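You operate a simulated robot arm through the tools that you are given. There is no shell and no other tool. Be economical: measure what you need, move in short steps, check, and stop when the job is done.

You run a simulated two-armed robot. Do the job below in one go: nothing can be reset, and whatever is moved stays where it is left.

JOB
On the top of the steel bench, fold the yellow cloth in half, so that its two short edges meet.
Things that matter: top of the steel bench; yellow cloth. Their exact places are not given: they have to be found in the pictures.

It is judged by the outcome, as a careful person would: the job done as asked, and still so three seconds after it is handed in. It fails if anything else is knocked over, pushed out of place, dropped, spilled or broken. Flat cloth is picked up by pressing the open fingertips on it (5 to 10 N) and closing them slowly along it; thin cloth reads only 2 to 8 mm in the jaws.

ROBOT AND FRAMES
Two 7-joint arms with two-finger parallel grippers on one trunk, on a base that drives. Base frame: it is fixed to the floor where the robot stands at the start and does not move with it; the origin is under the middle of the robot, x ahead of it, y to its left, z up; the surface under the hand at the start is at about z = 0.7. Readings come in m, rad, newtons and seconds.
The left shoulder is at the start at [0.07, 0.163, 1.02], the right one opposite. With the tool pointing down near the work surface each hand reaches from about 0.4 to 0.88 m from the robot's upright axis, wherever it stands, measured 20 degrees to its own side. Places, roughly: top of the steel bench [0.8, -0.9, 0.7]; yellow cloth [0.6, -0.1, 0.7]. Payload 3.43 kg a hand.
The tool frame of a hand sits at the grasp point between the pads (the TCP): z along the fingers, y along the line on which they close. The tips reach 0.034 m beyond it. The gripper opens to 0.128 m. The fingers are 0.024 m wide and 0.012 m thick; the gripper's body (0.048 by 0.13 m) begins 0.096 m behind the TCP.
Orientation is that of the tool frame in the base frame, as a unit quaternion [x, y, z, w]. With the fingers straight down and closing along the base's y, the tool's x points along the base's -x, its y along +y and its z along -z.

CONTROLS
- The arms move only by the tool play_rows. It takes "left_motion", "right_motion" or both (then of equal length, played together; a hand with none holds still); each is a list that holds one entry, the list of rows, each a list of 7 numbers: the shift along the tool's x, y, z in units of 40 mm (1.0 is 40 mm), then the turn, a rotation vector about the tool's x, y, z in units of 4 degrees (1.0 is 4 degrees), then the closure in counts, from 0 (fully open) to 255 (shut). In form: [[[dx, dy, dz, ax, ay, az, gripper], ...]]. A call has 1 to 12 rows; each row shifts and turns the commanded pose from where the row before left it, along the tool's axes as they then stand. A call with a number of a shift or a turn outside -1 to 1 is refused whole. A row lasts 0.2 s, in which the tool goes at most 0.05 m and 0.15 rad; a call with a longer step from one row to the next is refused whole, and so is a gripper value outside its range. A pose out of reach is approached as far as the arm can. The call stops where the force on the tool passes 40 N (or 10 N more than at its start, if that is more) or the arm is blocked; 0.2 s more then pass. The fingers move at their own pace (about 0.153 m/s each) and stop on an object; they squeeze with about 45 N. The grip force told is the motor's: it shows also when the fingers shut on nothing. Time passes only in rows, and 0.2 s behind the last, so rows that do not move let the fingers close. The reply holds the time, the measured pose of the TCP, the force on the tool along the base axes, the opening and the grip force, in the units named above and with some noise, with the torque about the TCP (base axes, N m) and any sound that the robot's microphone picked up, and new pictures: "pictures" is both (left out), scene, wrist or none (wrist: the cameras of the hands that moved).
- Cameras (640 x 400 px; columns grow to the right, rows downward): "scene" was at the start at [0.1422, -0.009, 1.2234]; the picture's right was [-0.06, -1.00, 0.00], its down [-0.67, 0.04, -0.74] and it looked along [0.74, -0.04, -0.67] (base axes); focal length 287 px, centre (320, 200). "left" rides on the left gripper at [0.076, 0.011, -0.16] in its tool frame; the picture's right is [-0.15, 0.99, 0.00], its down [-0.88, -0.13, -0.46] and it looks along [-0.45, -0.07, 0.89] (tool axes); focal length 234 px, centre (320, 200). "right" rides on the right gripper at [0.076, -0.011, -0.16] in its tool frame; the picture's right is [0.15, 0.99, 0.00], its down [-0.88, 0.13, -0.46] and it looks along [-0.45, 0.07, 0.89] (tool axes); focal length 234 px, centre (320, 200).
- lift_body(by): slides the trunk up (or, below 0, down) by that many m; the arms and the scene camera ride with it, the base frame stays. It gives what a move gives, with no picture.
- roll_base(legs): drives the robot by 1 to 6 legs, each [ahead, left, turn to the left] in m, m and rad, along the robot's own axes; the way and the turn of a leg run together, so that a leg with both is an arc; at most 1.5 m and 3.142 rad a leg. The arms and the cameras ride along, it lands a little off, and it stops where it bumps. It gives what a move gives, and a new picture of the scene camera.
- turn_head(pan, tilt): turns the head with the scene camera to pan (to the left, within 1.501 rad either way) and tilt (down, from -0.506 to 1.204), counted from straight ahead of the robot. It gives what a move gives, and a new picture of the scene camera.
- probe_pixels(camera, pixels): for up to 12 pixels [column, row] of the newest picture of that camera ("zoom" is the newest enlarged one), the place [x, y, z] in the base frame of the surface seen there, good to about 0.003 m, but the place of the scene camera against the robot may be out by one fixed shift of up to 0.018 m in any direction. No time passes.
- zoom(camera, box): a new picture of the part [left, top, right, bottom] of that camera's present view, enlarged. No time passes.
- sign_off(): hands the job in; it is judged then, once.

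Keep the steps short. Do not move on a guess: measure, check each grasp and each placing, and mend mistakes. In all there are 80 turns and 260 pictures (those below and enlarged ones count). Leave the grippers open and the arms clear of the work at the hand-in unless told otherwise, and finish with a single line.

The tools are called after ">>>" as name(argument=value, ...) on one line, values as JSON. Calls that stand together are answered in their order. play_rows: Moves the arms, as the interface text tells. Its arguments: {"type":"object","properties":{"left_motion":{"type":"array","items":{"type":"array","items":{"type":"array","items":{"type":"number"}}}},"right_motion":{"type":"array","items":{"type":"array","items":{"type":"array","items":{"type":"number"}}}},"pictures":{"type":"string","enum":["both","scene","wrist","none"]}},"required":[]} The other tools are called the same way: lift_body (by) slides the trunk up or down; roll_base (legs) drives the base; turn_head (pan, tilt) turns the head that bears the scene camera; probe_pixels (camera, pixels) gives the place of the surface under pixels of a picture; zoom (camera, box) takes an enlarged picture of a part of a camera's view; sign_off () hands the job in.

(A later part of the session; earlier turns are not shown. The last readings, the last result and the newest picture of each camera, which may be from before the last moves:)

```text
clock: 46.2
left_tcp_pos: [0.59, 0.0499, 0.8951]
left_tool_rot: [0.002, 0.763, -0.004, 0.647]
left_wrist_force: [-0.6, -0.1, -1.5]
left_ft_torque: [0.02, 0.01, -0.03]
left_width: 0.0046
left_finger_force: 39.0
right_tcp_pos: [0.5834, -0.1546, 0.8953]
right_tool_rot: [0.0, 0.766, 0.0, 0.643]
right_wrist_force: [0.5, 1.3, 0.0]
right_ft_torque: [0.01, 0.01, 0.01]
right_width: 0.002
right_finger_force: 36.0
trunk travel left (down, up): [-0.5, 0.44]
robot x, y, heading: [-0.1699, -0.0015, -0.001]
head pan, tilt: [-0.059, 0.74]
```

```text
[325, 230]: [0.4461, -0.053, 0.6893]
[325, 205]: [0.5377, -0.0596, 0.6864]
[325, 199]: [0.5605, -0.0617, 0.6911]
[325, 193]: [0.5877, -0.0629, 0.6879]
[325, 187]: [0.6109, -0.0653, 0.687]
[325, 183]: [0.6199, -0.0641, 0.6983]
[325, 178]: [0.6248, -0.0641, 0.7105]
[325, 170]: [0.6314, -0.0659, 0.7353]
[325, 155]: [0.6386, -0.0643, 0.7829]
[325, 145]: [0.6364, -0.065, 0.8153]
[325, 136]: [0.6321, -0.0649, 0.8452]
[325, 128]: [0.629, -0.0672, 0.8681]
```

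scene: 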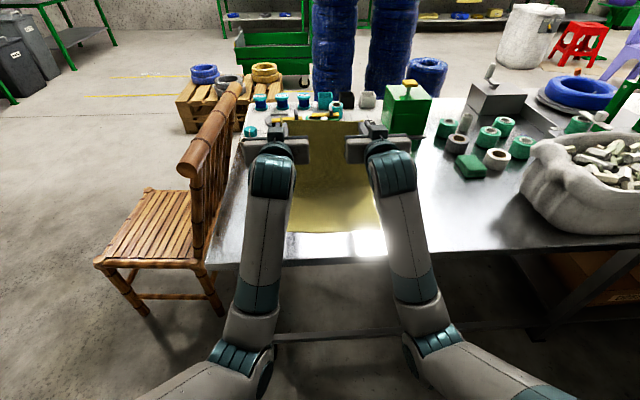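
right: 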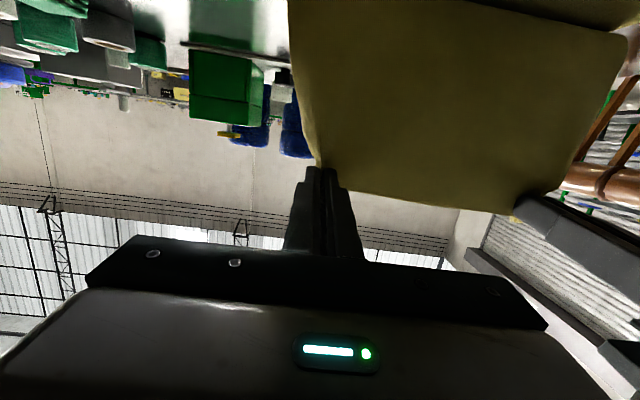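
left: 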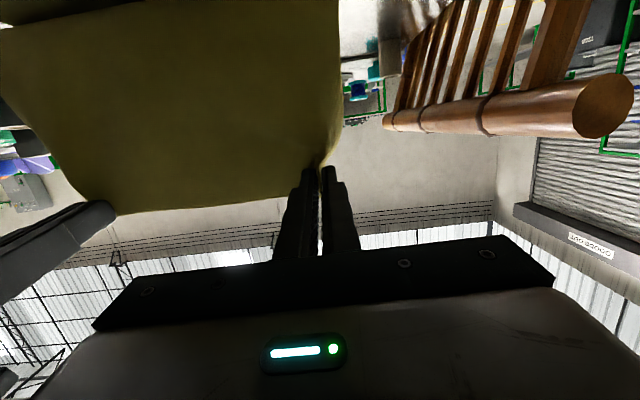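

The sheet is upright again with the bend at x≈0.61. Now I'll go down the 45° line, half of it first.

>>> play_rows(left_motion=[[[0.34, 0, -0.232, 0, 0, 0, 255], [0.34, 0, -0.232, 0, 0, 0, 255], [0.34, 0, -0.232, 0, 0, 0, 255], [0.34, 0, -0.232, 0, 0, 0, 255], [0.34, 0, -0.232, 0, 0, 0, 255], [0.34, 0, -0.232, 0, 0, 0, 255], [0.34, 0, -0.232, 0, 0, 0, 255], [0, 0, 0, 0, 0, 0, 255]]], right_motion=[[[0.34, 0, -0.232, 0, 0, 0, 255], [0.34, 0, -0.232, 0, 0, 0, 255], [0.34, 0, -0.232, 0, 0, 0, 255], [0.34, 0, -0.232, 0, 0, 0, 255], [0.34, 0, -0.232, 0, 0, 0, 255], [0.34, 0, -0.232, 0, 0, 0, 255], [0.34, 0, -0.232, 0, 0, 0, 255], [0, 0, 0, 0, 0, 0, 255]]], pictures="scene")

>>> probe_pixels(camera="scene", pixels=[[325, 230], [325, 220], [325, 210], [325, 205], [325, 200], [325, 195], [325, 190], [325, 185], [325, 180], [325, 175], [325, 170]])

>>> zoom(camera="scene", box=[240, 130, 420, 250])

```text
clock: 47.1
left_tcp_pos: [0.5715, 0.0652, 0.9159]
left_tool_rot: [0.013, 0.73, 0.015, 0.683]
left_wrist_force: [-2.8, -22.2, -6.6]
left_ft_torque: [-0.03, 0.26, -0.86]
left_width: 0.0058
left_finger_force: 40.2
right_tcp_pos: [0.5472, -0.1439, 0.8625]
right_tool_rot: [-0.005, 0.763, 0.008, 0.646]
right_wrist_force: [3.3, 22.8, 6.4]
right_ft_torque: [0.15, -0.27, 0.81]
right_width: 0.0021
right_finger_force: 36.6
trunk travel left (down, up): [-0.5, 0.44]
robot x, y, heading: [-0.1709, 0.0011, -0.008]
head pan, tilt: [-0.059, 0.74]
stopped in row 4 (right hand): the force on the tool passed its limit at 43 N (the readings are from after the stop); the commanded pose is now the measured one
```

scene: 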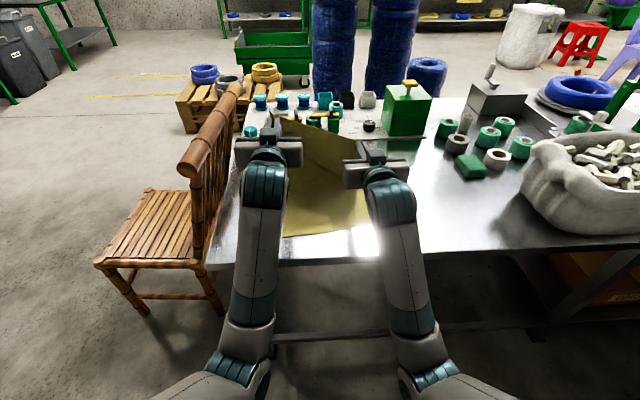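

```text
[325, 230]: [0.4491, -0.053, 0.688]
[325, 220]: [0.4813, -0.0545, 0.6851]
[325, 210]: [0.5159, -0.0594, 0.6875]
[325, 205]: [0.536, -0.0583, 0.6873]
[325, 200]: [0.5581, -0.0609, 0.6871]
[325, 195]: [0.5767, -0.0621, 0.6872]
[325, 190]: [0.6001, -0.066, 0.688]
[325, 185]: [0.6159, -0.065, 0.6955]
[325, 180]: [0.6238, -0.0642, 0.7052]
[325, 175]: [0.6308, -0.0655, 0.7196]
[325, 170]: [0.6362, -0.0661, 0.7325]
```

```text
3.33 times, centred on (330, 190) of scene
```

zoom: 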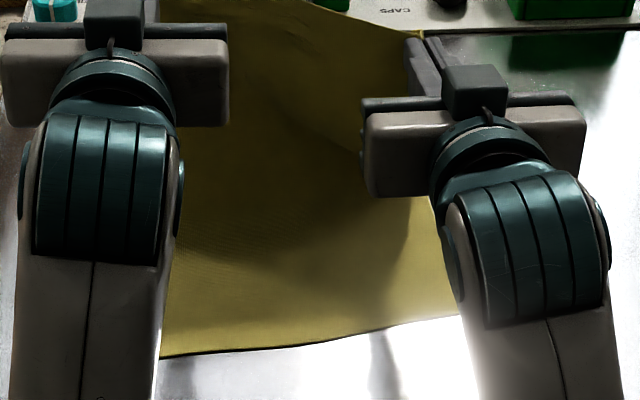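

The left arm got driven off (up and sideways), pulling the cloth taut. I'll find what the arm met: its elbow near scene (240,355), compared with the right one near (430,350) and the bench edge.

>>> probe_pixels(camera="scene", pixels=[[235, 360], [250, 335], [262, 250], [265, 200], [210, 385], [425, 345], [410, 310], [400, 250], [385, 190], [440, 380], [330, 265]])

>>> turn_head(pan=-0.059, tilt=1.1)

```text
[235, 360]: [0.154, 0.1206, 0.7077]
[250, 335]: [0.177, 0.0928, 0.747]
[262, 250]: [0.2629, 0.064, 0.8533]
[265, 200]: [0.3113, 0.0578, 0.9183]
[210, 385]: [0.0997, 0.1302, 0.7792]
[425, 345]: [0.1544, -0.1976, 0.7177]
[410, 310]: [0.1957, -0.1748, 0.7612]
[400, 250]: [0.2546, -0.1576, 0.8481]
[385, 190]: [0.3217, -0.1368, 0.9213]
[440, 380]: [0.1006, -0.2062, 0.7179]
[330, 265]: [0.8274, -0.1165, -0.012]
```

```text
clock: 47.9
left_tcp_pos: [0.5719, 0.0665, 0.9148]
left_tool_rot: [0.011, 0.73, 0.016, 0.683]
left_wrist_force: [-5.1, -31.8, -9.3]
left_ft_torque: [-0.1, 0.36, -1.15]
left_width: 0.0065
left_finger_force: 41.0
right_tcp_pos: [0.5457, -0.1443, 0.8605]
right_tool_rot: [-0.005, 0.765, 0.008, 0.644]
right_wrist_force: [4.1, 32.5, 9.5]
right_ft_torque: [0.26, -0.36, 1.11]
right_width: 0.0021
right_finger_force: 36.6
trunk travel left (down, up): [-0.5, 0.44]
robot x, y, heading: [-0.1699, -0.001, -0.002]
head pan, tilt: [-0.059, 1.1]
```

scene: 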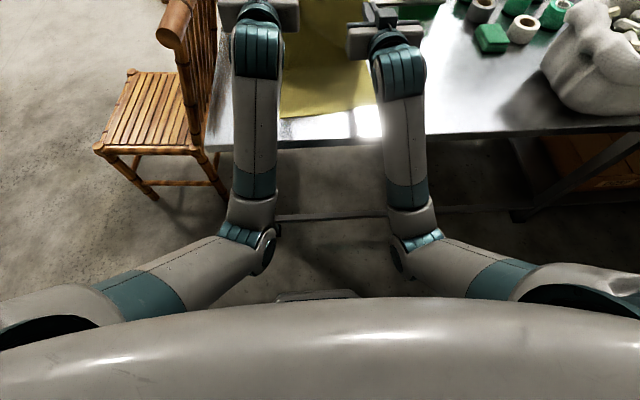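

The hands are pulling against each other (32 N). I'll relieve that first by bringing the hands together and the right one up to the left's level.

>>> play_rows(left_motion=[[[0, -0.12, 0, 0, 0, 0, 255], [0, -0.12, 0, 0, 0, 0, 255], [0, -0.1, 0, 0, 0, 0, 255], [0, 0, 0, 0, 0, 0, 255], [0, 0, 0, 0, 0, 0, 255]]], right_motion=[[[-0.3, 0, 0.1, 0, 0, 0, 255], [-0.3, 0, 0.1, 0, 0, 0, 255], [-0.3, 0, 0.1, 0, 0, 0, 255], [-0.3, 0, 0.1, 0, 0, 0, 255], [0, 0, 0, 0, 0, 0, 255]]], pictures="both")

```text
clock: 49.1
left_tcp_pos: [0.5763, 0.0719, 0.9124]
left_tool_rot: [0.016, 0.727, 0.038, 0.686]
left_wrist_force: [-0.4, -28.3, -1.1]
left_ft_torque: [-0.13, 0.03, -1.0]
left_width: 0.0057
left_finger_force: 40.4
right_tcp_pos: [0.5689, -0.1464, 0.9044]
right_tool_rot: [-0.004, 0.765, 0.006, 0.644]
right_wrist_force: [0.1, 28.3, 1.6]
right_ft_torque: [0.16, -0.02, 1.0]
right_width: 0.0019
right_finger_force: 36.6
trunk travel left (down, up): [-0.5, 0.44]
robot x, y, heading: [-0.1647, -0.0027, 0.004]
head pan, tilt: [-0.059, 1.1]
```

scene: 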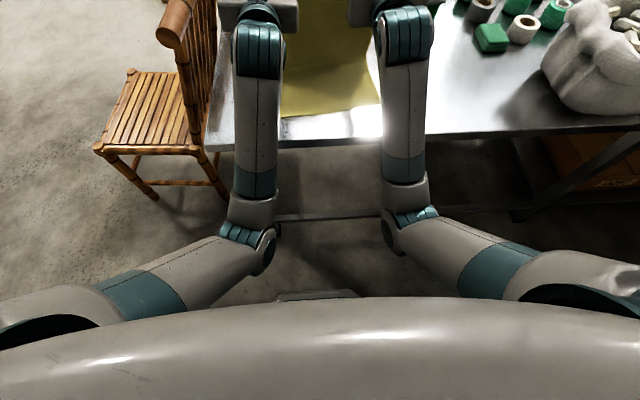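
right: 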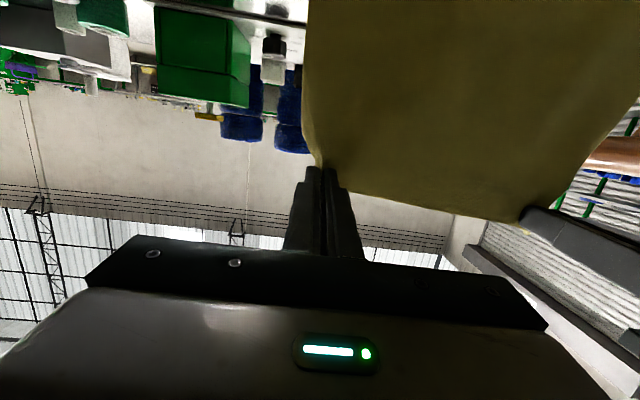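
left: 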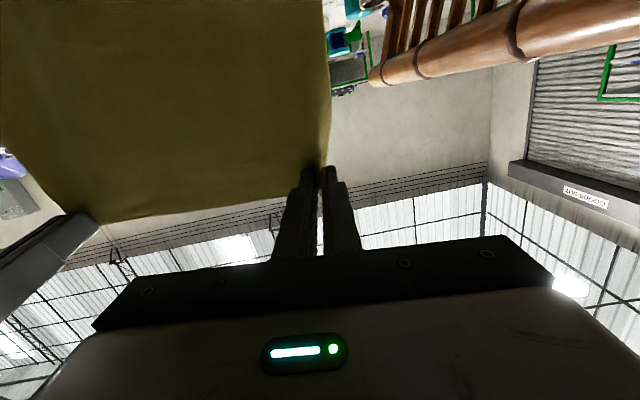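

The left arm won't follow its sideways command. I'll ease the tension with the right hand instead and unlean the left by a few degrees to bring it out of its joint limit.

>>> play_rows(left_motion=[[[0, 0, 0, 0, 0, 0, 255], [0, 0, 0, 0, 0.5, 0, 255], [0, 0, 0, 0, 0.5, 0, 255], [0, 0, 0, 0, 1, 0, 255], [0, 0, 0, 0, 1, 0, 255], [0, 0, 0, 0, 0, 0, 255]]], right_motion=[[[0, 0.15, 0, 0, 0, 0, 255], [0, 0.15, 0, 0, 0, 0, 255], [0, 0.1, 0, 0, 0, 0, 255], [0, 0, 0, 0, 0, 0, 255], [0, 0, 0, 0, 0, 0, 255], [0, 0, 0, 0, 0, 0, 255]]], pictures="none")

```text
clock: 50.7
left_tcp_pos: [0.5794, 0.0877, 0.9052]
left_tool_rot: [0.02, 0.794, 0.061, 0.604]
left_wrist_force: [-1.1, -18.7, 1.2]
left_ft_torque: [-0.22, -0.01, -0.68]
left_width: 0.005
left_finger_force: 39.6
right_tcp_pos: [0.5691, -0.1255, 0.9056]
right_tool_rot: [-0.009, 0.764, 0.012, 0.645]
right_wrist_force: [1.0, 19.2, -1.0]
right_ft_torque: [0.08, 0.02, 0.66]
right_width: 0.0015
right_finger_force: 36.7
trunk travel left (down, up): [-0.5, 0.44]
robot x, y, heading: [-0.1681, 0.0001, -0.003]
head pan, tilt: [-0.059, 1.1]
stopped in row 6 (left hand): the arm was blocked; the commanded pose is now the measured one
```

Something blocks the left arm physically. I'll look closely.

>>> turn_head(pan=0.2, tilt=1.0)

```text
clock: 51.5
left_tcp_pos: [0.5786, 0.0895, 0.9043]
left_tool_rot: [0.019, 0.795, 0.061, 0.603]
left_wrist_force: [-1.1, -27.9, 1.0]
left_ft_torque: [-0.34, -0.05, -0.93]
left_width: 0.0057
left_finger_force: 40.3
right_tcp_pos: [0.5686, -0.1273, 0.9052]
right_tool_rot: [-0.007, 0.765, 0.01, 0.644]
right_wrist_force: [1.4, 26.0, -1.3]
right_ft_torque: [0.15, 0.06, 0.92]
right_width: 0.002
right_finger_force: 36.6
trunk travel left (down, up): [-0.5, 0.44]
robot x, y, heading: [-0.1684, -0.0035, 0.003]
head pan, tilt: [0.201, 1.0]
```

scene: 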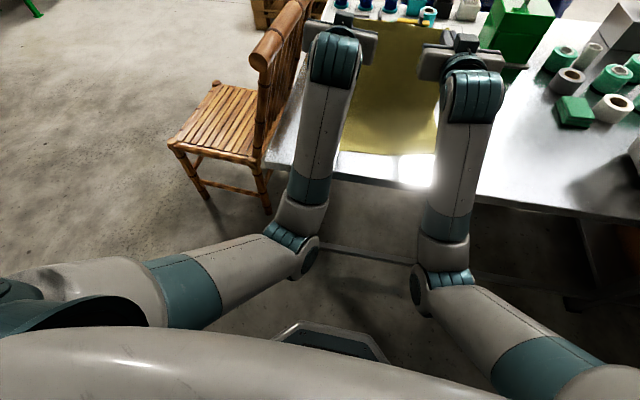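

No contact is visible, so it's a joint limit from the elbow having drifted inward. I'll ease the tension and unlean both hands together so the arms can come back to the elbow-out shape.

>>> play_rows(left_motion=[[[0, 0, 0, 0, 0, 0, 255], [0, 0, 0, 0, 0, 0, 255], [0, 0, 0, 0, 1, 0, 255], [0, 0, 0, 0, 1, 0, 255], [0, 0, 0, 0, 1, 0, 255], [0, 0, 0, 0, 1, 0, 255], [0, 0, 0, 0, 1, 0, 255], [0, 0, 0, 0, 1, 0, 255], [0, 0, 0, 0, 0, 0, 255]]], right_motion=[[[0, 0.2, 0, 0, 0, 0, 255], [0, 0.2, 0, 0, 0, 0, 255], [0, 0, 0, 0, 1, 0, 255], [0, 0, 0, 0, 1, 0, 255], [0, 0, 0, 0, 1, 0, 255], [0, 0, 0, 0, 1, 0, 255], [0, 0, 0, 0, 1, 0, 255], [0, 0, 0, 0, 1, 0, 255], [0, 0, 0, 0, 0, 0, 255]]], pictures="none")

```text
clock: 53.5
left_tcp_pos: [0.5824, 0.1027, 0.901]
left_tool_rot: [0.006, 0.901, 0.081, 0.426]
left_wrist_force: [-1.1, -34.5, 1.9]
left_ft_torque: [-0.85, -0.02, -0.96]
left_width: 0.0023
left_finger_force: 37.2
right_tcp_pos: [0.5696, -0.1095, 0.9044]
right_tool_rot: [-0.009, 0.882, 0.009, 0.471]
right_wrist_force: [2.3, 33.8, -0.3]
right_ft_torque: [0.65, -0.02, 1.03]
right_width: 0.0019
right_finger_force: 36.7
trunk travel left (down, up): [-0.5, 0.44]
robot x, y, heading: [-0.1687, -0.0038, -0.001]
head pan, tilt: [0.201, 1.0]
```

The left hand keeps drifting left and tension is building. I'll give slack with the right hand and hold the left still to see if it settles.

>>> play_rows(left_motion=[[[0, 0, 0, 0, 0, 0, 255], [0, 0, 0, 0, 0, 0, 255], [0, 0, 0, 0, 0, 0, 255], [0, 0, 0, 0, 0, 0, 255]]], right_motion=[[[0, 0.2, 0, 0, 0, 0, 255], [0, 0.2, 0, 0, 0, 0, 255], [0, 0.1, 0, 0, 0, 0, 255], [0, 0, 0, 0, 0, 0, 255]]], pictures="both")

```text
clock: 54.5
left_tcp_pos: [0.5831, 0.1093, 0.9019]
left_tool_rot: [-0.002, 0.901, 0.081, 0.426]
left_wrist_force: [-0.2, -6.5, 0.4]
left_ft_torque: [-0.17, -0.01, -0.17]
left_width: 0.0023
left_finger_force: 37.3
right_tcp_pos: [0.5688, -0.0942, 0.9055]
right_tool_rot: [-0.006, 0.882, 0.005, 0.472]
right_wrist_force: [1.2, 4.9, -0.2]
right_ft_torque: [0.1, -0.02, 0.18]
right_width: 0.002
right_finger_force: 36.4
trunk travel left (down, up): [-0.5, 0.44]
robot x, y, heading: [-0.1691, -0.0031, -0.003]
head pan, tilt: [0.201, 1.0]
```

scene: 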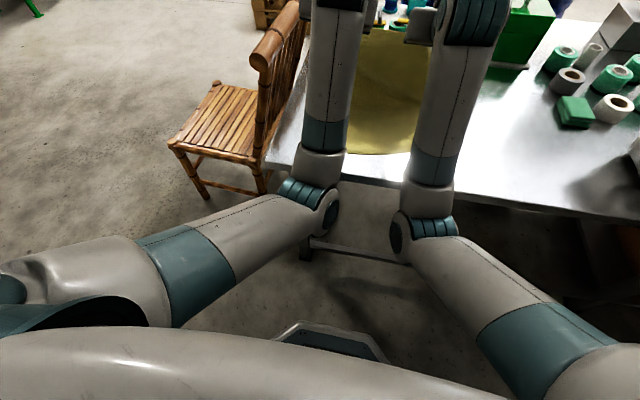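
right: 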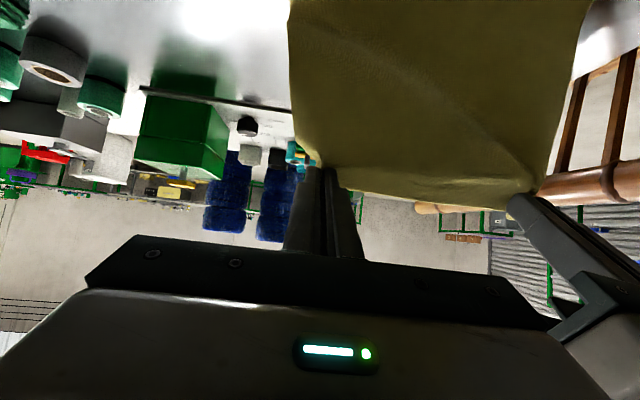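
left: 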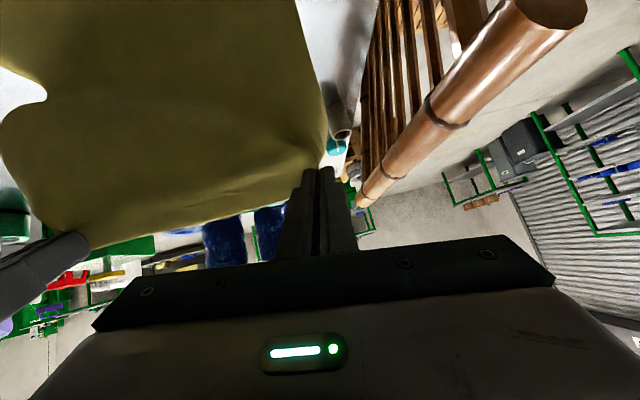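

The elbows hang low. I'll check whether they are at the bench edge.

>>> probe_pixels(camera="scene", pixels=[[325, 210], [310, 190], [322, 165], [325, 135], [335, 80], [270, 160], [340, 178], [400, 235], [435, 225], [430, 190], [440, 150], [205, 255]])

>>> zoom(camera="scene", box=[240, 100, 480, 260])

```text
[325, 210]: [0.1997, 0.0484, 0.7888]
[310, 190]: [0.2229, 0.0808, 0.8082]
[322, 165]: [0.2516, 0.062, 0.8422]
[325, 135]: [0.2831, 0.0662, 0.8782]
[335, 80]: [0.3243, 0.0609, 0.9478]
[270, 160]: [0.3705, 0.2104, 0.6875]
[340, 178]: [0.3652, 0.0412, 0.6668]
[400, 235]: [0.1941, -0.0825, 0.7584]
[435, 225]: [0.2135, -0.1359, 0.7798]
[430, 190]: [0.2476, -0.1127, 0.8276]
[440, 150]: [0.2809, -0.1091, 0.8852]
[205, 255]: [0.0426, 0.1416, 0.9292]
```

```text
2.50 times, centred on (360, 180) of scene
```

zoom: 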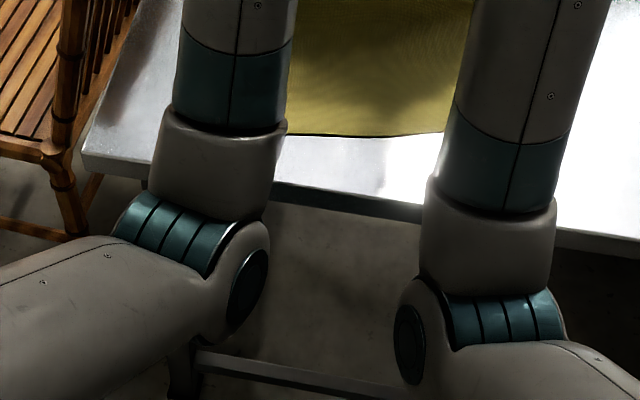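

The elbows are clear. With the tension gone I'll test whether the left hand obeys, moving both hands 20 mm right together.

>>> play_rows(left_motion=[[[0, -0.17, 0, 0, 0, 0, 255], [0, -0.17, 0, 0, 0, 0, 255], [0, -0.17, 0, 0, 0, 0, 255], [0, 0, 0, 0, 0, 0, 255]]], right_motion=[[[0, -0.05, 0, 0, 0, 0, 255], [0, -0.1, 0, 0, 0, 0, 255], [0, -0.1, 0, 0, 0, 0, 255], [0, 0, 0, 0, 0, 0, 255]]], pictures="none")

```text
clock: 55.7
left_tcp_pos: [0.5891, 0.1069, 0.9054]
left_tool_rot: [-0.007, 0.898, 0.093, 0.43]
left_wrist_force: [-1.7, -13.0, -0.2]
left_ft_torque: [-0.32, 0.04, -0.38]
left_width: 0.0027
left_finger_force: 37.3
right_tcp_pos: [0.5691, -0.0989, 0.9045]
right_tool_rot: [-0.01, 0.882, 0.009, 0.472]
right_wrist_force: [1.2, 12.8, -0.6]
right_ft_torque: [0.28, -0.02, 0.39]
right_width: 0.002
right_finger_force: 36.7
trunk travel left (down, up): [-0.5, 0.44]
robot x, y, heading: [-0.1682, -0.0015, -0.0]
head pan, tilt: [0.201, 1.0]
stopped in row 4 (left hand): the arm was blocked; the commanded pose is now the measured one
```

The left is still blocked sideways, but it does follow unleaning. I'll bring both back to about 25° lean, where the arms worked well, and take out the left hand's 10° twist, giving a little slack with the right.

>>> play_rows(left_motion=[[[0, 0, 0, 0, 1, 0, 255], [0, 0, 0, 0, 1, 0, 255], [0, 0, 0, 0.3, 1, -0.1, 255], [0, 0, 0, 0.4, 1, -0.2, 255], [0, 0, 0, 0.5, 1, -0.2, 255], [0, 0, 0, 0.6, 1, -0.2, 255], [0, 0, 0, 0.7, 0.5, -0.3, 255], [0, 0, 0, 0, 0, 0, 255]]], right_motion=[[[0, 0.2, 0, 0, 1, 0, 255], [0, 0.1, 0, 0, 1, 0, 255], [0, 0, 0, 0, 1, 0, 255], [0, 0, 0, 0, 1, 0, 255], [0, 0, 0, 0, 1, 0, 255], [0, 0, 0, 0, 1, 0, 255], [0, 0, 0, 0, 1, 0, 255], [0, 0, 0, 0, 1, 0, 255]]], pictures="scene")

```text
clock: 57.5
left_tcp_pos: [0.6052, 0.1065, 0.8963]
left_tool_rot: [-0.033, 0.975, -0.005, 0.22]
left_wrist_force: [-1.6, 0.5, -1.5]
left_ft_torque: [0.01, -0.01, 0.0]
left_width: 0.0023
left_finger_force: 37.3
left hand out of reach, approached as far as the arm can: row 6, 7
right_tcp_pos: [0.604, -0.0897, 0.8854]
right_tool_rot: [-0.01, 0.978, 0.006, 0.21]
right_wrist_force: [0.1, -0.1, -0.4]
right_ft_torque: [0.05, 0.0, 0.01]
right_width: 0.002
right_finger_force: 36.7
right hand out of reach, approached as far as the arm can: row 6, 7, 8
trunk travel left (down, up): [-0.5, 0.44]
robot x, y, heading: [-0.1699, 0.0009, -0.004]
head pan, tilt: [0.201, 1.0]
```

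scene: 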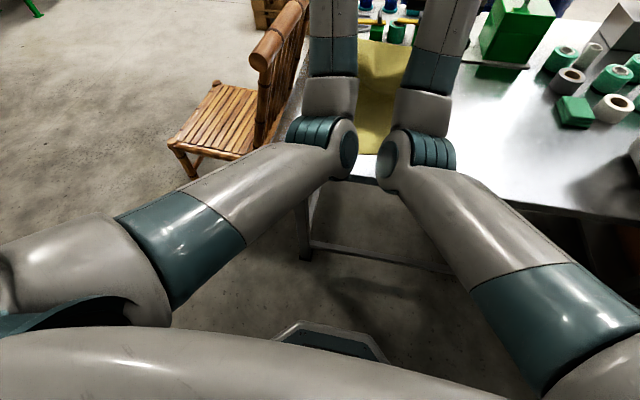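

I see it now: the two elbows swung inward and were touching each other. The forces are now zero. Coming inward and down will spread them, so I'll follow the 45° line with lean growing to 49°, shifting both hands back right as I go.

>>> play_rows(left_motion=[[[0.343, -0.1, 0.091, 0, -0.75, 0, 255], [0.347, -0.15, 0.073, 0, -0.75, 0, 255], [0.351, -0.19, 0.055, 0, -0.75, 0, 255], [0.353, -0.19, 0.036, 0, -0.75, 0, 255], [0.354, -0.19, 0.018, 0, -0.75, 0, 255], [0.355, -0.19, 0, 0, -0.75, 0, 255], [0.354, -0.19, -0.02, 0, -0.75, 0, 255], [0.353, -0.19, -0.038, 0, -0.75, 0, 255], [0, 0, 0, 0, 0, 0, 255]]], right_motion=[[[0.343, -0.15, 0.091, 0, -0.75, 0, 255], [0.347, -0.2, 0.073, 0, -0.75, 0, 255], [0.351, -0.2, 0.055, 0, -0.75, 0, 255], [0.353, -0.2, 0.036, 0, -0.75, 0, 255], [0.354, -0.2, 0.018, 0, -0.75, 0, 255], [0.355, -0.2, 0, 0, -0.75, 0, 255], [0.354, -0.2, -0.02, 0, -0.75, 0, 255], [0.353, -0.2, -0.038, 0, -0.75, 0, 255], [0, 0, 0, 0, 0, 0, 255]]], pictures="both")

```text
clock: 58.3
left_tcp_pos: [0.5822, 0.1007, 0.8933]
left_tool_rot: [-0.036, 0.952, 0.0, 0.304]
left_wrist_force: [-0.3, -32.8, -2.7]
left_ft_torque: [-0.99, 0.04, -0.68]
left_width: 0.0028
left_finger_force: 37.3
right_tcp_pos: [0.5799, -0.117, 0.8796]
right_tool_rot: [-0.011, 0.956, 0.005, 0.294]
right_wrist_force: [0.7, 33.4, 1.4]
right_ft_torque: [0.97, -0.07, 0.71]
right_width: 0.0019
right_finger_force: 36.7
trunk travel left (down, up): [-0.5, 0.44]
robot x, y, heading: [-0.1704, -0.0001, -0.002]
head pan, tilt: [0.201, 1.0]
stopped in row 4 (left hand): the force on the tool passed its limit at 46 N (the readings are from after the stop); the commanded pose is now the measured one
```

scene: 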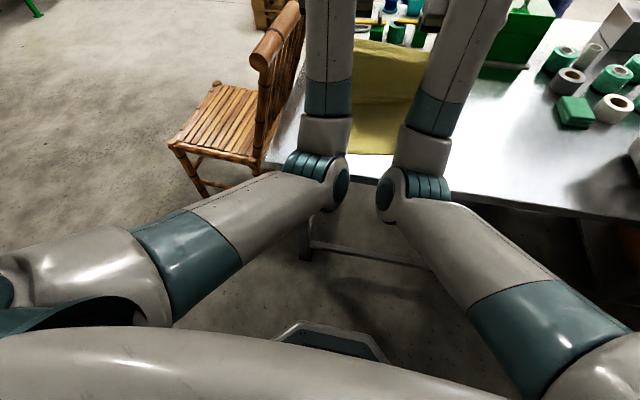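
right: 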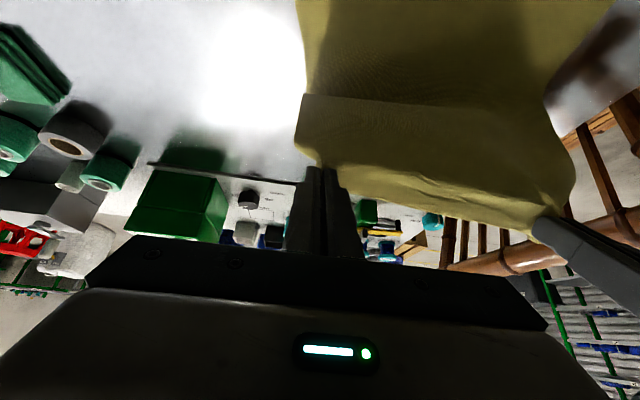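
left: 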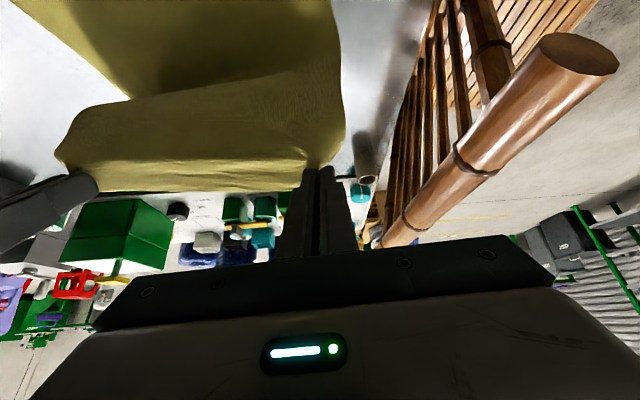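

The left can't come further right in this arm shape, but the base can. I'll ease the tension with the right hand, then roll the base sideways to the right by 0.052 m, which carries both hands back over the cloth.

>>> play_rows(left_motion=[[[0, 0, 0, 0, 0, 0, 255], [0, 0, 0, 0, 0, 0, 255], [0, 0, 0, 0, 0, 0, 255], [0, 0, 0, 0, 0, 0, 255]]], right_motion=[[[0, 0.25, 0, 0, 0, 0, 255], [0, 0.2, 0, 0, 0, 0, 255], [0, 0, 0, 0, 0, 0, 255], [0, 0, 0, 0, 0, 0, 255]]], pictures="none")

>>> roll_base(legs=[[0, -0.05, 0]])

```text
clock: 59.3
left_tcp_pos: [0.5825, 0.1018, 0.893]
left_tool_rot: [-0.04, 0.951, 0.0, 0.305]
left_wrist_force: [0.3, -22.8, -2.3]
left_ft_torque: [-0.62, -0.01, -0.47]
left_width: 0.0025
left_finger_force: 37.1
right_tcp_pos: [0.5844, -0.1113, 0.883]
right_tool_rot: [-0.003, 0.955, -0.002, 0.297]
right_wrist_force: [0.2, 23.1, 0.6]
right_ft_torque: [0.63, -0.04, 0.53]
right_width: 0.0017
right_finger_force: 36.8
trunk travel left (down, up): [-0.5, 0.44]
robot x, y, heading: [-0.166, 0.0037, 0.001]
head pan, tilt: [0.201, 1.0]
```

```text
clock: 60.2
left_tcp_pos: [0.5835, 0.0513, 0.8943]
left_tool_rot: [-0.039, 0.951, 0.0, 0.306]
left_wrist_force: [-0.1, -24.2, -1.5]
left_ft_torque: [-0.62, 0.01, -0.45]
left_width: 0.0022
left_finger_force: 37.3
right_tcp_pos: [0.5831, -0.1625, 0.8817]
right_tool_rot: [-0.002, 0.954, -0.002, 0.298]
right_wrist_force: [-1.2, 22.2, 1.1]
right_ft_torque: [0.67, -0.01, 0.55]
right_width: 0.0019
right_finger_force: 37.0
trunk travel left (down, up): [-0.5, 0.44]
robot x, y, heading: [-0.1677, -0.0492, -0.002]
head pan, tilt: [0.201, 1.0]
```

scene: 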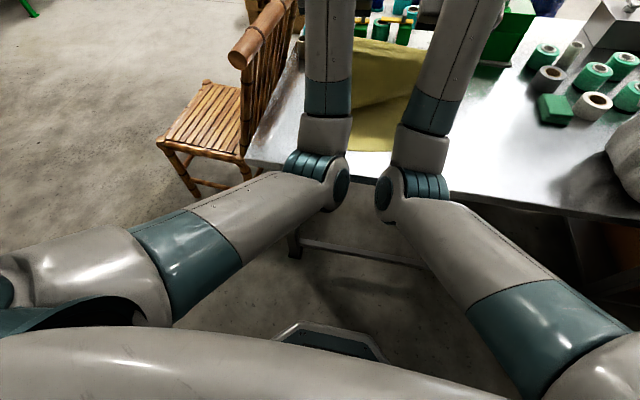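

The hands are back at y 0.051 and -0.163. I'll take out the rest of the tension (right 12 mm left), then go down the 45° line.

>>> play_rows(left_motion=[[[0, 0, 0, 0, 0, 0, 255], [0, 0, 0, 0, 0, 0, 255], [0, 0, 0, 0, 0, 0, 255], [0.413, 0, 0.105, 0, -0.6, 0, 255], [0.417, 0, 0.087, 0, -0.6, 0, 255], [0.42, 0, 0.072, 0, -0.6, 0, 255], [0.423, 0, 0.05, 0, -0.6, 0, 255], [0.425, 0, 0.035, 0, -0.6, 0, 255], [0.425, 0, 0.017, 0, -0.6, 0, 255], [0, 0, 0, 0, 0, 0, 255]]], right_motion=[[[0, 0.15, 0, 0, 0, 0, 255], [0, 0.15, 0, 0, 0, 0, 255], [0, 0, 0, 0, 0, 0, 255], [0.408, 0, 0.05, 0, -0.6, 0, 255], [0.41, 0, 0.032, 0, -0.6, 0, 255], [0.41, 0, 0.015, 0, -0.6, 0, 255], [0.411, 0, 0, 0, -0.6, 0, 255], [0.41, 0, -0.02, 0, -0.6, 0, 255], [0.409, 0, -0.035, 0, -0.6, 0, 255], [0, 0, 0, 0, 0, 0, 255]]], pictures="both")

```text
clock: 61.2
left_tcp_pos: [0.5789, 0.0576, 0.8956]
left_tool_rot: [-0.038, 0.944, -0.001, 0.327]
left_wrist_force: [0.0, -29.4, -0.1]
left_ft_torque: [-0.77, -0.03, -0.68]
left_width: 0.0026
left_finger_force: 36.6
right_tcp_pos: [0.5818, -0.1605, 0.8928]
right_tool_rot: [-0.001, 0.946, -0.004, 0.325]
right_wrist_force: [-0.9, 29.5, 0.1]
right_ft_torque: [0.77, 0.02, 0.75]
right_width: 0.002
right_finger_force: 37.0
trunk travel left (down, up): [-0.5, 0.44]
robot x, y, heading: [-0.1676, -0.0511, -0.003]
head pan, tilt: [0.201, 1.0]
stopped in row 4 (left hand): the force on the tool passed its limit at 47 N (the readings are from after the stop); the commanded pose is now the measured one
```

scene: 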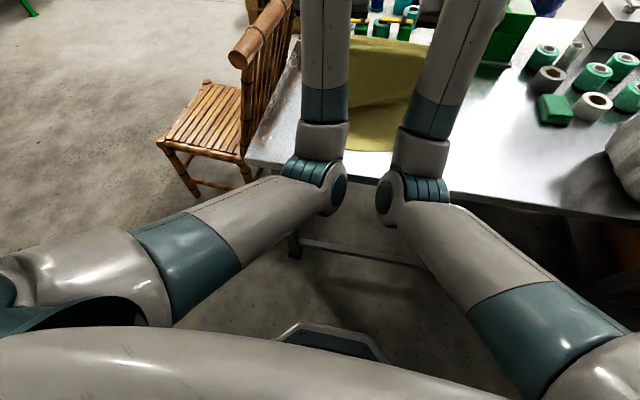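
right: 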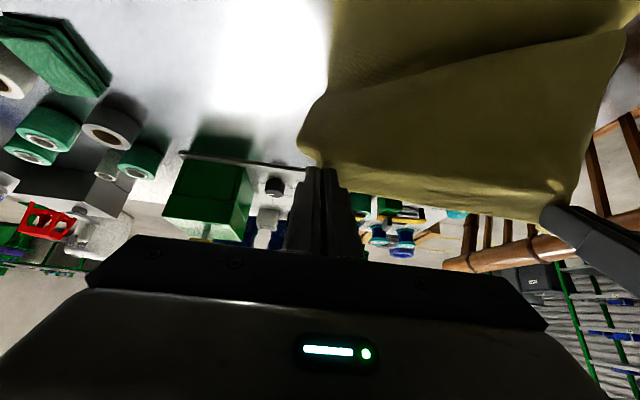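
left: 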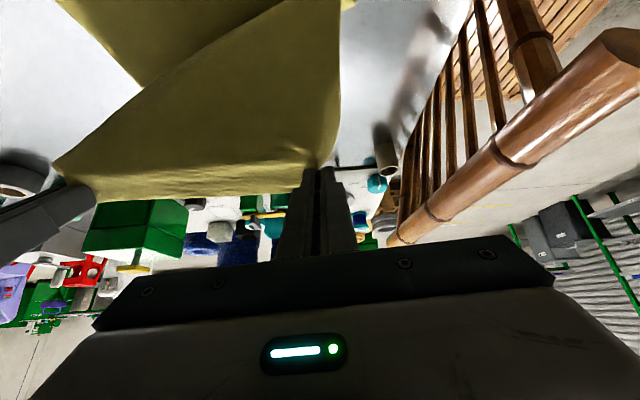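

Both hands are pushed apart equally, so the arms must be touching at the elbows. I'll yaw each hand outward at the wrist (fingers toeing in 24°), which carries the wrists and elbows apart while the fingertips stay.

>>> play_rows(left_motion=[[[0, 0, 0, 0.6, 0, 0.8, 255], [0, 0, 0, 0.6, 0, 0.8, 255], [0, -0.05, 0, 0.6, 0, 0.8, 255], [0, -0.05, 0, 0.6, 0, 0.8, 255], [0, 0, 0, 0.6, 0, 0.8, 255], [0, 0, 0, 0.6, 0, 0.8, 255], [0, 0, 0, 0, 0, 0, 255]]], right_motion=[[[0, 0, 0, -0.6, 0, -0.8, 255], [0, 0, 0, -0.6, 0, -0.8, 255], [0, 0.05, 0, -0.6, 0, -0.8, 255], [0, 0.05, 0, -0.6, 0, -0.8, 255], [0, 0, 0, -0.6, 0, -0.8, 255], [0, 0, 0, -0.6, 0, -0.8, 255], [0, 0, 0, 0, 0, 0, 255]]], pictures="scene")

```text
clock: 62.8
left_tcp_pos: [0.5781, 0.0554, 0.8956]
left_tool_rot: [0.158, 0.93, -0.063, 0.325]
left_wrist_force: [0.3, 0.0, 0.6]
left_ft_torque: [0.02, -0.05, 0.05]
left_width: 0.0023
left_finger_force: 36.5
right_tcp_pos: [0.5805, -0.1569, 0.8921]
right_tool_rot: [-0.196, 0.926, 0.06, 0.317]
right_wrist_force: [-0.1, 0.7, -0.1]
right_ft_torque: [-0.01, 0.0, -0.02]
right_width: 0.002
right_finger_force: 36.6
trunk travel left (down, up): [-0.5, 0.44]
robot x, y, heading: [-0.1662, -0.0472, -0.004]
head pan, tilt: [0.201, 1.0]
```

scene: 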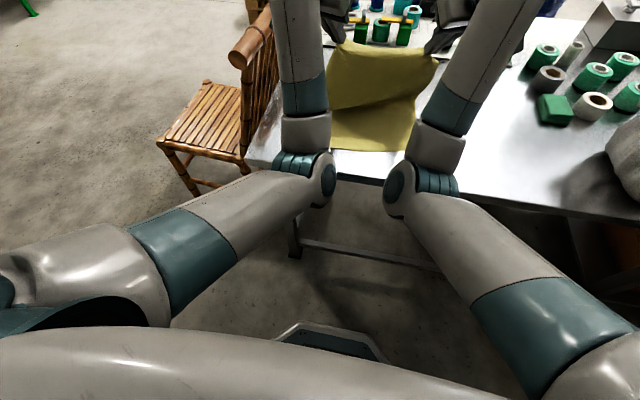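

The tension is gone and the elbows are apart. Now down the 45° line, with the sideways parts worked in for the yawed tools.

>>> play_rows(left_motion=[[[0.338, -0.073, 0.095, 0, -0.5, 0, 255], [0.342, -0.073, 0.08, 0, -0.5, 0, 255], [0.345, -0.073, 0.068, 0, -0.5, 0, 255], [0.347, -0.073, 0.057, 0, -0.5, 0, 255], [0.348, -0.073, 0.045, 0, -0.5, 0, 255], [0.35, -0.073, 0.032, 0, -0.5, 0, 255], [0.352, -0.073, 0.02, 0, -0.5, 0, 255], [0, 0, 0, 0, 0, 0, 255]]], right_motion=[[[0.345, 0.1, 0.078, 0, -0.5, 0, 255], [0.347, 0.1, 0.065, 0, -0.5, 0, 255], [0.35, 0.1, 0.052, 0, -0.5, 0, 255], [0.352, 0.1, 0.038, 0, -0.5, 0, 255], [0.353, 0.1, 0.027, 0, -0.5, 0, 255], [0.353, 0.1, 0.015, 0, -0.5, 0, 255], [0.353, 0.1, 0.003, 0, -0.5, 0, 255], [0, 0, 0, 0, 0, 0, 255]]], pictures="both")

>>> turn_head(pan=0.05, tilt=0.74)

```text
clock: 64.6
left_tcp_pos: [0.5162, 0.0539, 0.8171]
left_tool_rot: [0.149, 0.883, -0.082, 0.437]
left_wrist_force: [0.6, 0.3, -0.5]
left_ft_torque: [0.0, -0.01, 0.03]
left_width: 0.0024
left_finger_force: 37.0
right_tcp_pos: [0.5119, -0.1589, 0.8159]
right_tool_rot: [-0.186, 0.88, 0.083, 0.428]
right_wrist_force: [0.4, 0.6, 0.6]
right_ft_torque: [-0.01, -0.02, -0.02]
right_width: 0.002
right_finger_force: 37.0
trunk travel left (down, up): [-0.5, 0.44]
robot x, y, heading: [-0.1662, -0.0488, -0.004]
head pan, tilt: [0.201, 1.0]
```

scene: 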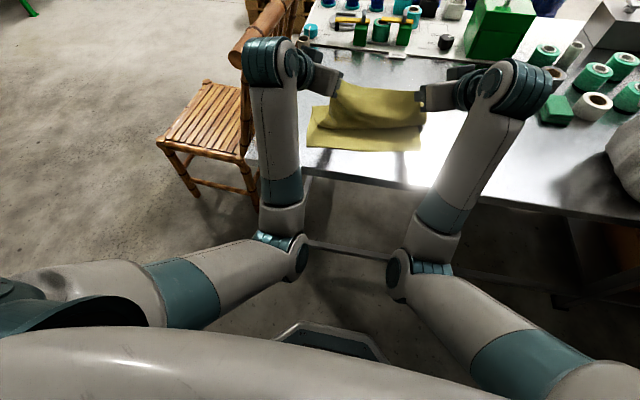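
right: 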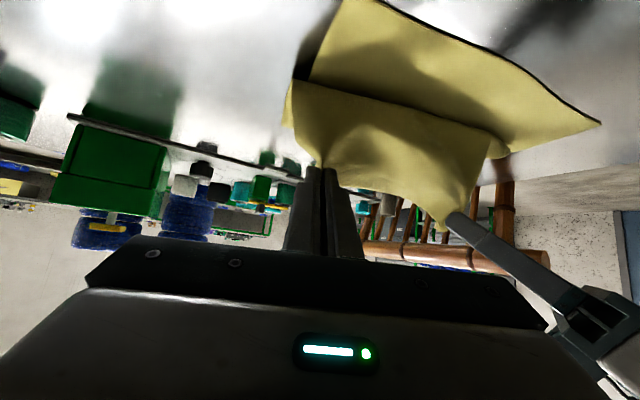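
left: 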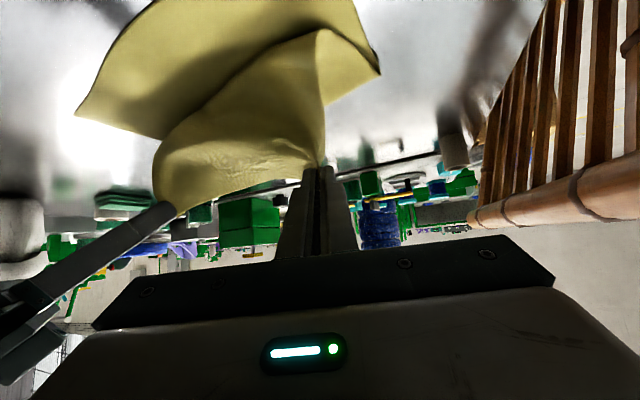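

```text
clock: 65.4
left_tcp_pos: [0.5163, 0.0548, 0.8169]
left_tool_rot: [0.147, 0.884, -0.081, 0.436]
left_wrist_force: [-0.1, -0.2, 0.1]
left_ft_torque: [-0.02, 0.0, 0.05]
left_width: 0.0023
left_finger_force: 37.2
right_tcp_pos: [0.5133, -0.1592, 0.8159]
right_tool_rot: [-0.186, 0.881, 0.082, 0.428]
right_wrist_force: [0.3, -0.6, 0.2]
right_ft_torque: [0.02, -0.02, 0.0]
right_width: 0.0017
right_finger_force: 36.8
trunk travel left (down, up): [-0.5, 0.44]
robot x, y, heading: [-0.1656, -0.0498, -0.004]
head pan, tilt: [0.051, 0.74]
```

scene: 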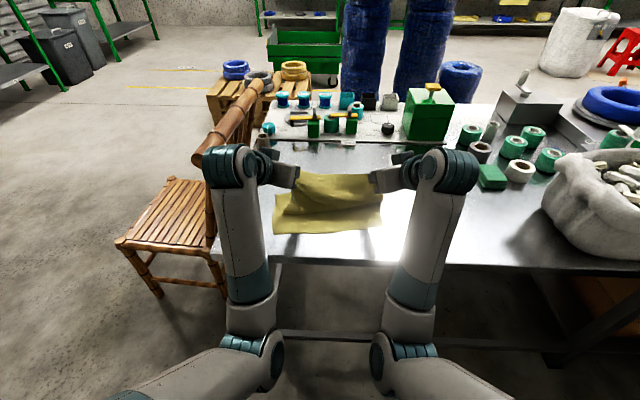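

The arms obey well now. I'll measure the near edge, the contact line and the hinge.

>>> zoom(camera="scene", box=[250, 140, 410, 250])

>>> probe_pixels(camera="scene", pixels=[[275, 232], [325, 231], [380, 228], [278, 196], [290, 209], [310, 211], [330, 207], [350, 205], [372, 205], [383, 206], [330, 190], [330, 178]])

```text
3.64 times, centred on (330, 195) of scene
```

zoom: 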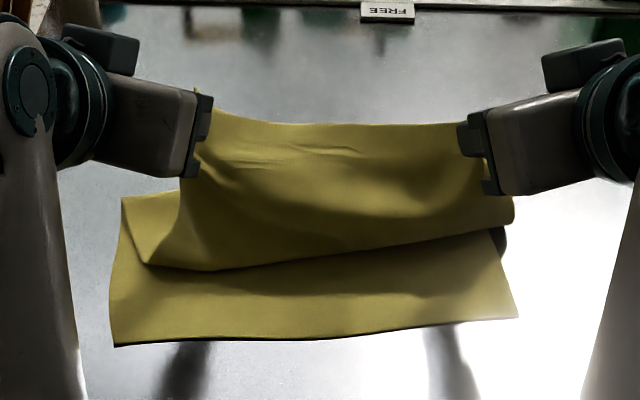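

```text
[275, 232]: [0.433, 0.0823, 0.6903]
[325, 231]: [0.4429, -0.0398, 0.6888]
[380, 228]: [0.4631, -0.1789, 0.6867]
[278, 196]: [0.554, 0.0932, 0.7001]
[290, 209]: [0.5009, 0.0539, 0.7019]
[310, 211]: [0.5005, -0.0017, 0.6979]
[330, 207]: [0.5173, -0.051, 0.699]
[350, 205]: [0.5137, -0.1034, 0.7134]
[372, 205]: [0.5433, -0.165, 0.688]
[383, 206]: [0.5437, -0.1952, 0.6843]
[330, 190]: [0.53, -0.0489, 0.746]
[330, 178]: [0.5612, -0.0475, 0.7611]
```

The lower layer has turned slightly (near edge x≈0.42 left, 0.45 right) and its left hinge is peeled to x≈0.55. I'll lift the sheet upright again, setting each hand for its own side (left 0.605, right 0.635), so the hinge runs parallel to the near edge.

>>> play_rows(left_motion=[[[-0.361, 0.087, 0.033, 0, 0, 0, 255], [-0.361, 0.087, 0.033, 0, 0, 0, 255], [-0.361, 0.087, 0.033, 0, 0, 0, 255], [-0.361, 0.087, 0.033, 0, 0, 0, 255], [-0.361, 0.087, 0.033, 0, 0, 0, 255], [-0.361, 0.087, 0.033, 0, 0, 0, 255], [-0.361, 0.087, 0.033, 0, 0, 0, 255], [0, 0, 0, 0, 0, 0, 255]]], right_motion=[[[-0.43, -0.155, 0.104, 0, 0, 0, 255], [-0.43, -0.155, 0.104, 0, 0, 0, 255], [-0.43, -0.155, 0.104, 0, 0, 0, 255], [-0.43, -0.155, 0.104, 0, 0, 0, 255], [-0.43, -0.155, 0.104, 0, 0, 0, 255], [-0.43, -0.155, 0.104, 0, 0, 0, 255], [-0.43, -0.155, 0.104, 0, 0, 0, 255], [0, 0, 0, 0, 0, 0, 255]]], pictures="scene")

>>> zoom(camera="scene", box=[250, 120, 430, 250])

>>> probe_pixels(camera="scene", pixels=[[275, 232], [325, 231], [380, 228], [300, 200], [300, 195], [300, 190], [300, 185], [300, 175], [360, 200], [360, 190], [360, 182], [360, 172]])

```text
clock: 67.2
left_tcp_pos: [0.5899, 0.056, 0.8913]
left_tool_rot: [0.148, 0.884, -0.082, 0.436]
left_wrist_force: [0.0, -0.5, -0.7]
left_ft_torque: [-0.01, 0.01, 0.08]
left_width: 0.002
left_finger_force: 36.7
right_tcp_pos: [0.6182, -0.1578, 0.8936]
right_tool_rot: [-0.186, 0.881, 0.082, 0.427]
right_wrist_force: [0.0, -0.7, -1.0]
right_ft_torque: [-0.02, -0.01, -0.02]
right_width: 0.0019
right_finger_force: 36.4
trunk travel left (down, up): [-0.5, 0.44]
robot x, y, heading: [-0.1702, -0.0484, -0.003]
head pan, tilt: [0.051, 0.74]
```

scene: 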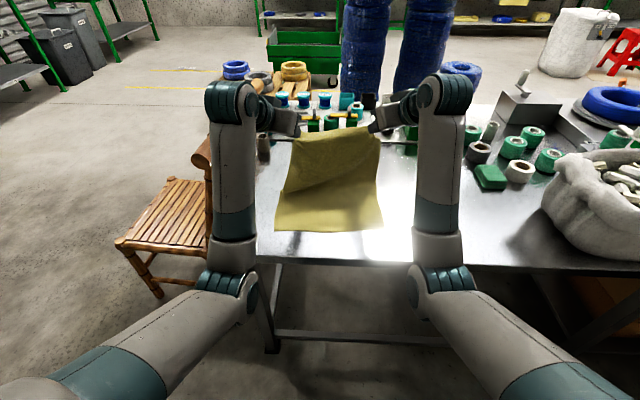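

```text
3.08 times, centred on (340, 185) of scene
```

zoom: 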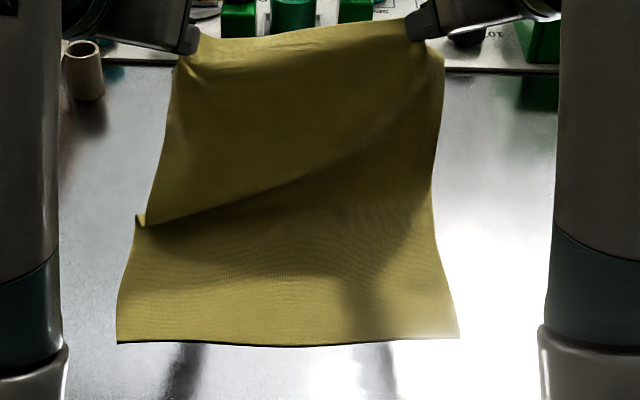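

```text
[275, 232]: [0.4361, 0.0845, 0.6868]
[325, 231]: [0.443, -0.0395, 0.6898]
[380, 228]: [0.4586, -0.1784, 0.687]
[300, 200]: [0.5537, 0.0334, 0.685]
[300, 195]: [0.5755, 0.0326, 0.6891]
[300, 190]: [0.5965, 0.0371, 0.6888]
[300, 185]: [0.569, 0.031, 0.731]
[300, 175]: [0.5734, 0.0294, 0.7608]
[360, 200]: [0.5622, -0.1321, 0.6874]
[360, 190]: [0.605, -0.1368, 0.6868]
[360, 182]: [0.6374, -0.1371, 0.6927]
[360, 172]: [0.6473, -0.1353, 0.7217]
```

The right side is upright at x≈0.63, but the left still sags. I'll raise the left a bit more and outward, then descend along the 45° line, a little on the slack side.

>>> play_rows(left_motion=[[[-0.263, 0.083, 0.093, 0, 0, 0, 255], [-0.263, 0.083, 0.093, 0, 0, 0, 255], [0, 0, 0, 0, 0, 0, 255], [0.424, -0.1, -0.024, 0, -0.25, 0, 255], [0.424, -0.1, -0.032, 0, -0.25, 0, 255], [0.423, -0.1, -0.039, 0, -0.25, 0, 255], [0.422, -0.1, -0.047, 0, -0.25, 0, 255], [0.421, -0.1, -0.054, 0, -0.25, 0, 255], [0.42, -0.1, -0.061, 0, -0.25, 0, 255], [0.418, -0.1, -0.069, 0, -0.25, 0, 255], [0.417, -0.1, -0.075, 0, -0.25, 0, 255], [0, 0, 0, 0, 0, 0, 255]]], right_motion=[[[0, 0, 0, 0, 0, 0, 255], [0, 0, 0, 0, 0, 0, 255], [0, 0, 0, 0, 0, 0, 255], [0.38, 0.111, -0.018, 0, -0.25, 0, 255], [0.38, 0.111, -0.025, 0, -0.25, 0, 255], [0.38, 0.111, -0.032, 0, -0.25, 0, 255], [0.379, 0.111, -0.04, 0, -0.25, 0, 255], [0.378, 0.111, -0.047, 0, -0.25, 0, 255], [0.378, 0.111, -0.052, 0, -0.25, 0, 255], [0.377, 0.111, -0.058, 0, -0.25, 0, 255], [0.377, 0.111, -0.063, 0, -0.25, 0, 255], [0, 0, 0, 0, 0, 0, 255]]], pictures="both")

>>> zoom(camera="scene", box=[250, 120, 430, 250])

>>> probe_pixels(camera="scene", pixels=[[276, 230], [325, 230], [380, 227], [300, 215], [300, 208], [300, 202], [300, 196], [300, 190], [360, 210], [360, 203], [360, 197], [360, 190]])

```text
clock: 69.8
left_tcp_pos: [0.5156, 0.0542, 0.7993]
left_tool_rot: [0.142, 0.851, -0.092, 0.497]
left_wrist_force: [-0.1, -0.3, 0.7]
left_ft_torque: [-0.01, -0.02, 0.05]
left_width: 0.0023
left_finger_force: 37.1
right_tcp_pos: [0.5328, -0.1605, 0.7991]
right_tool_rot: [-0.18, 0.849, 0.095, 0.488]
right_wrist_force: [0.8, -1.1, -0.3]
right_ft_torque: [-0.02, -0.01, -0.02]
right_width: 0.0019
right_finger_force: 36.5
trunk travel left (down, up): [-0.5, 0.44]
robot x, y, heading: [-0.1686, -0.0537, -0.006]
head pan, tilt: [0.051, 0.74]
```

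scene: 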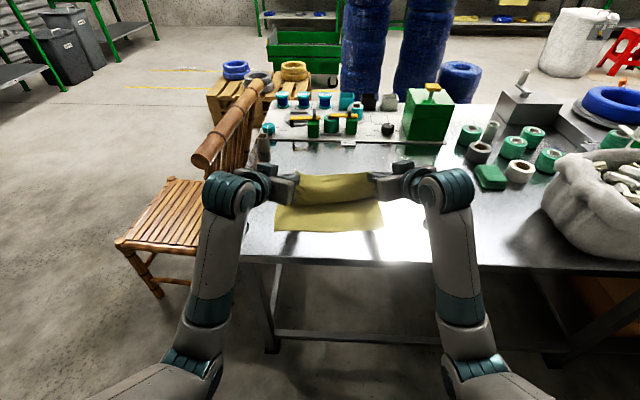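
right: 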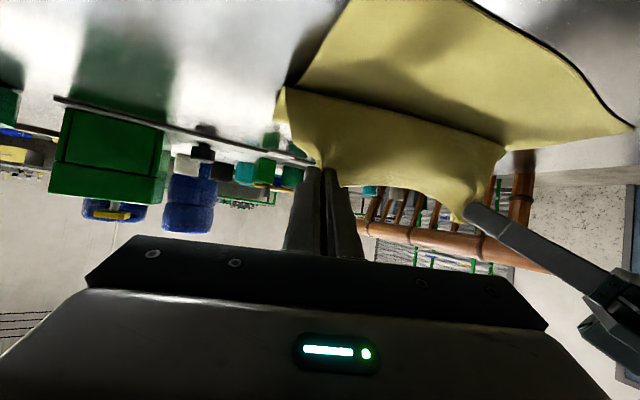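
left: 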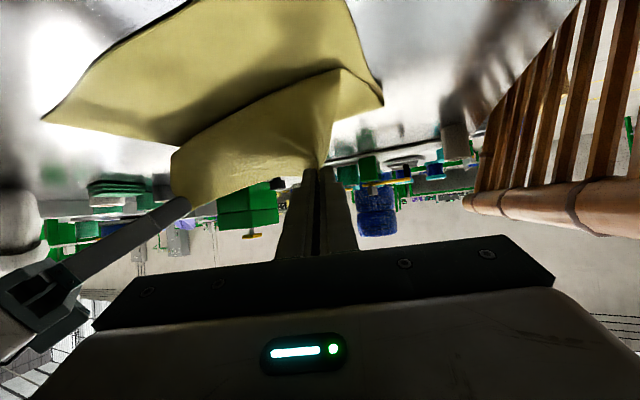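

```text
3.08 times, centred on (340, 185) of scene
```

zoom: 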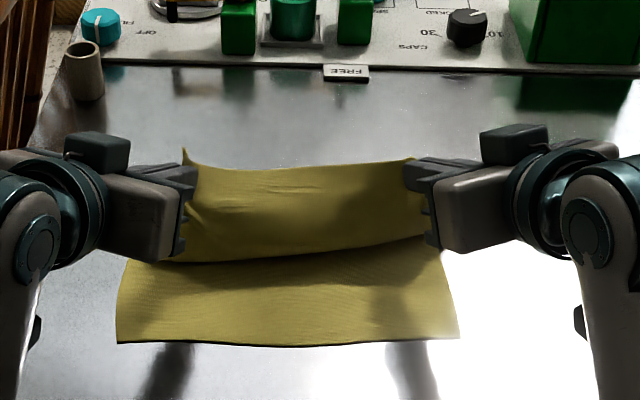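

```text
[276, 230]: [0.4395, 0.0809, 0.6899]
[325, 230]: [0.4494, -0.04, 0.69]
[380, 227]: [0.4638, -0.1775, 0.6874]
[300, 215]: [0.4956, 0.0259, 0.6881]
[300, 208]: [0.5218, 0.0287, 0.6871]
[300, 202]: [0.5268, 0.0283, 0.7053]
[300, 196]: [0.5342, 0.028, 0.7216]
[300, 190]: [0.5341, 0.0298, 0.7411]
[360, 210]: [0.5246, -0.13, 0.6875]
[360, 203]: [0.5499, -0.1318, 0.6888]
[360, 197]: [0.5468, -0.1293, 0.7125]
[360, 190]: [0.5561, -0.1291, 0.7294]
```

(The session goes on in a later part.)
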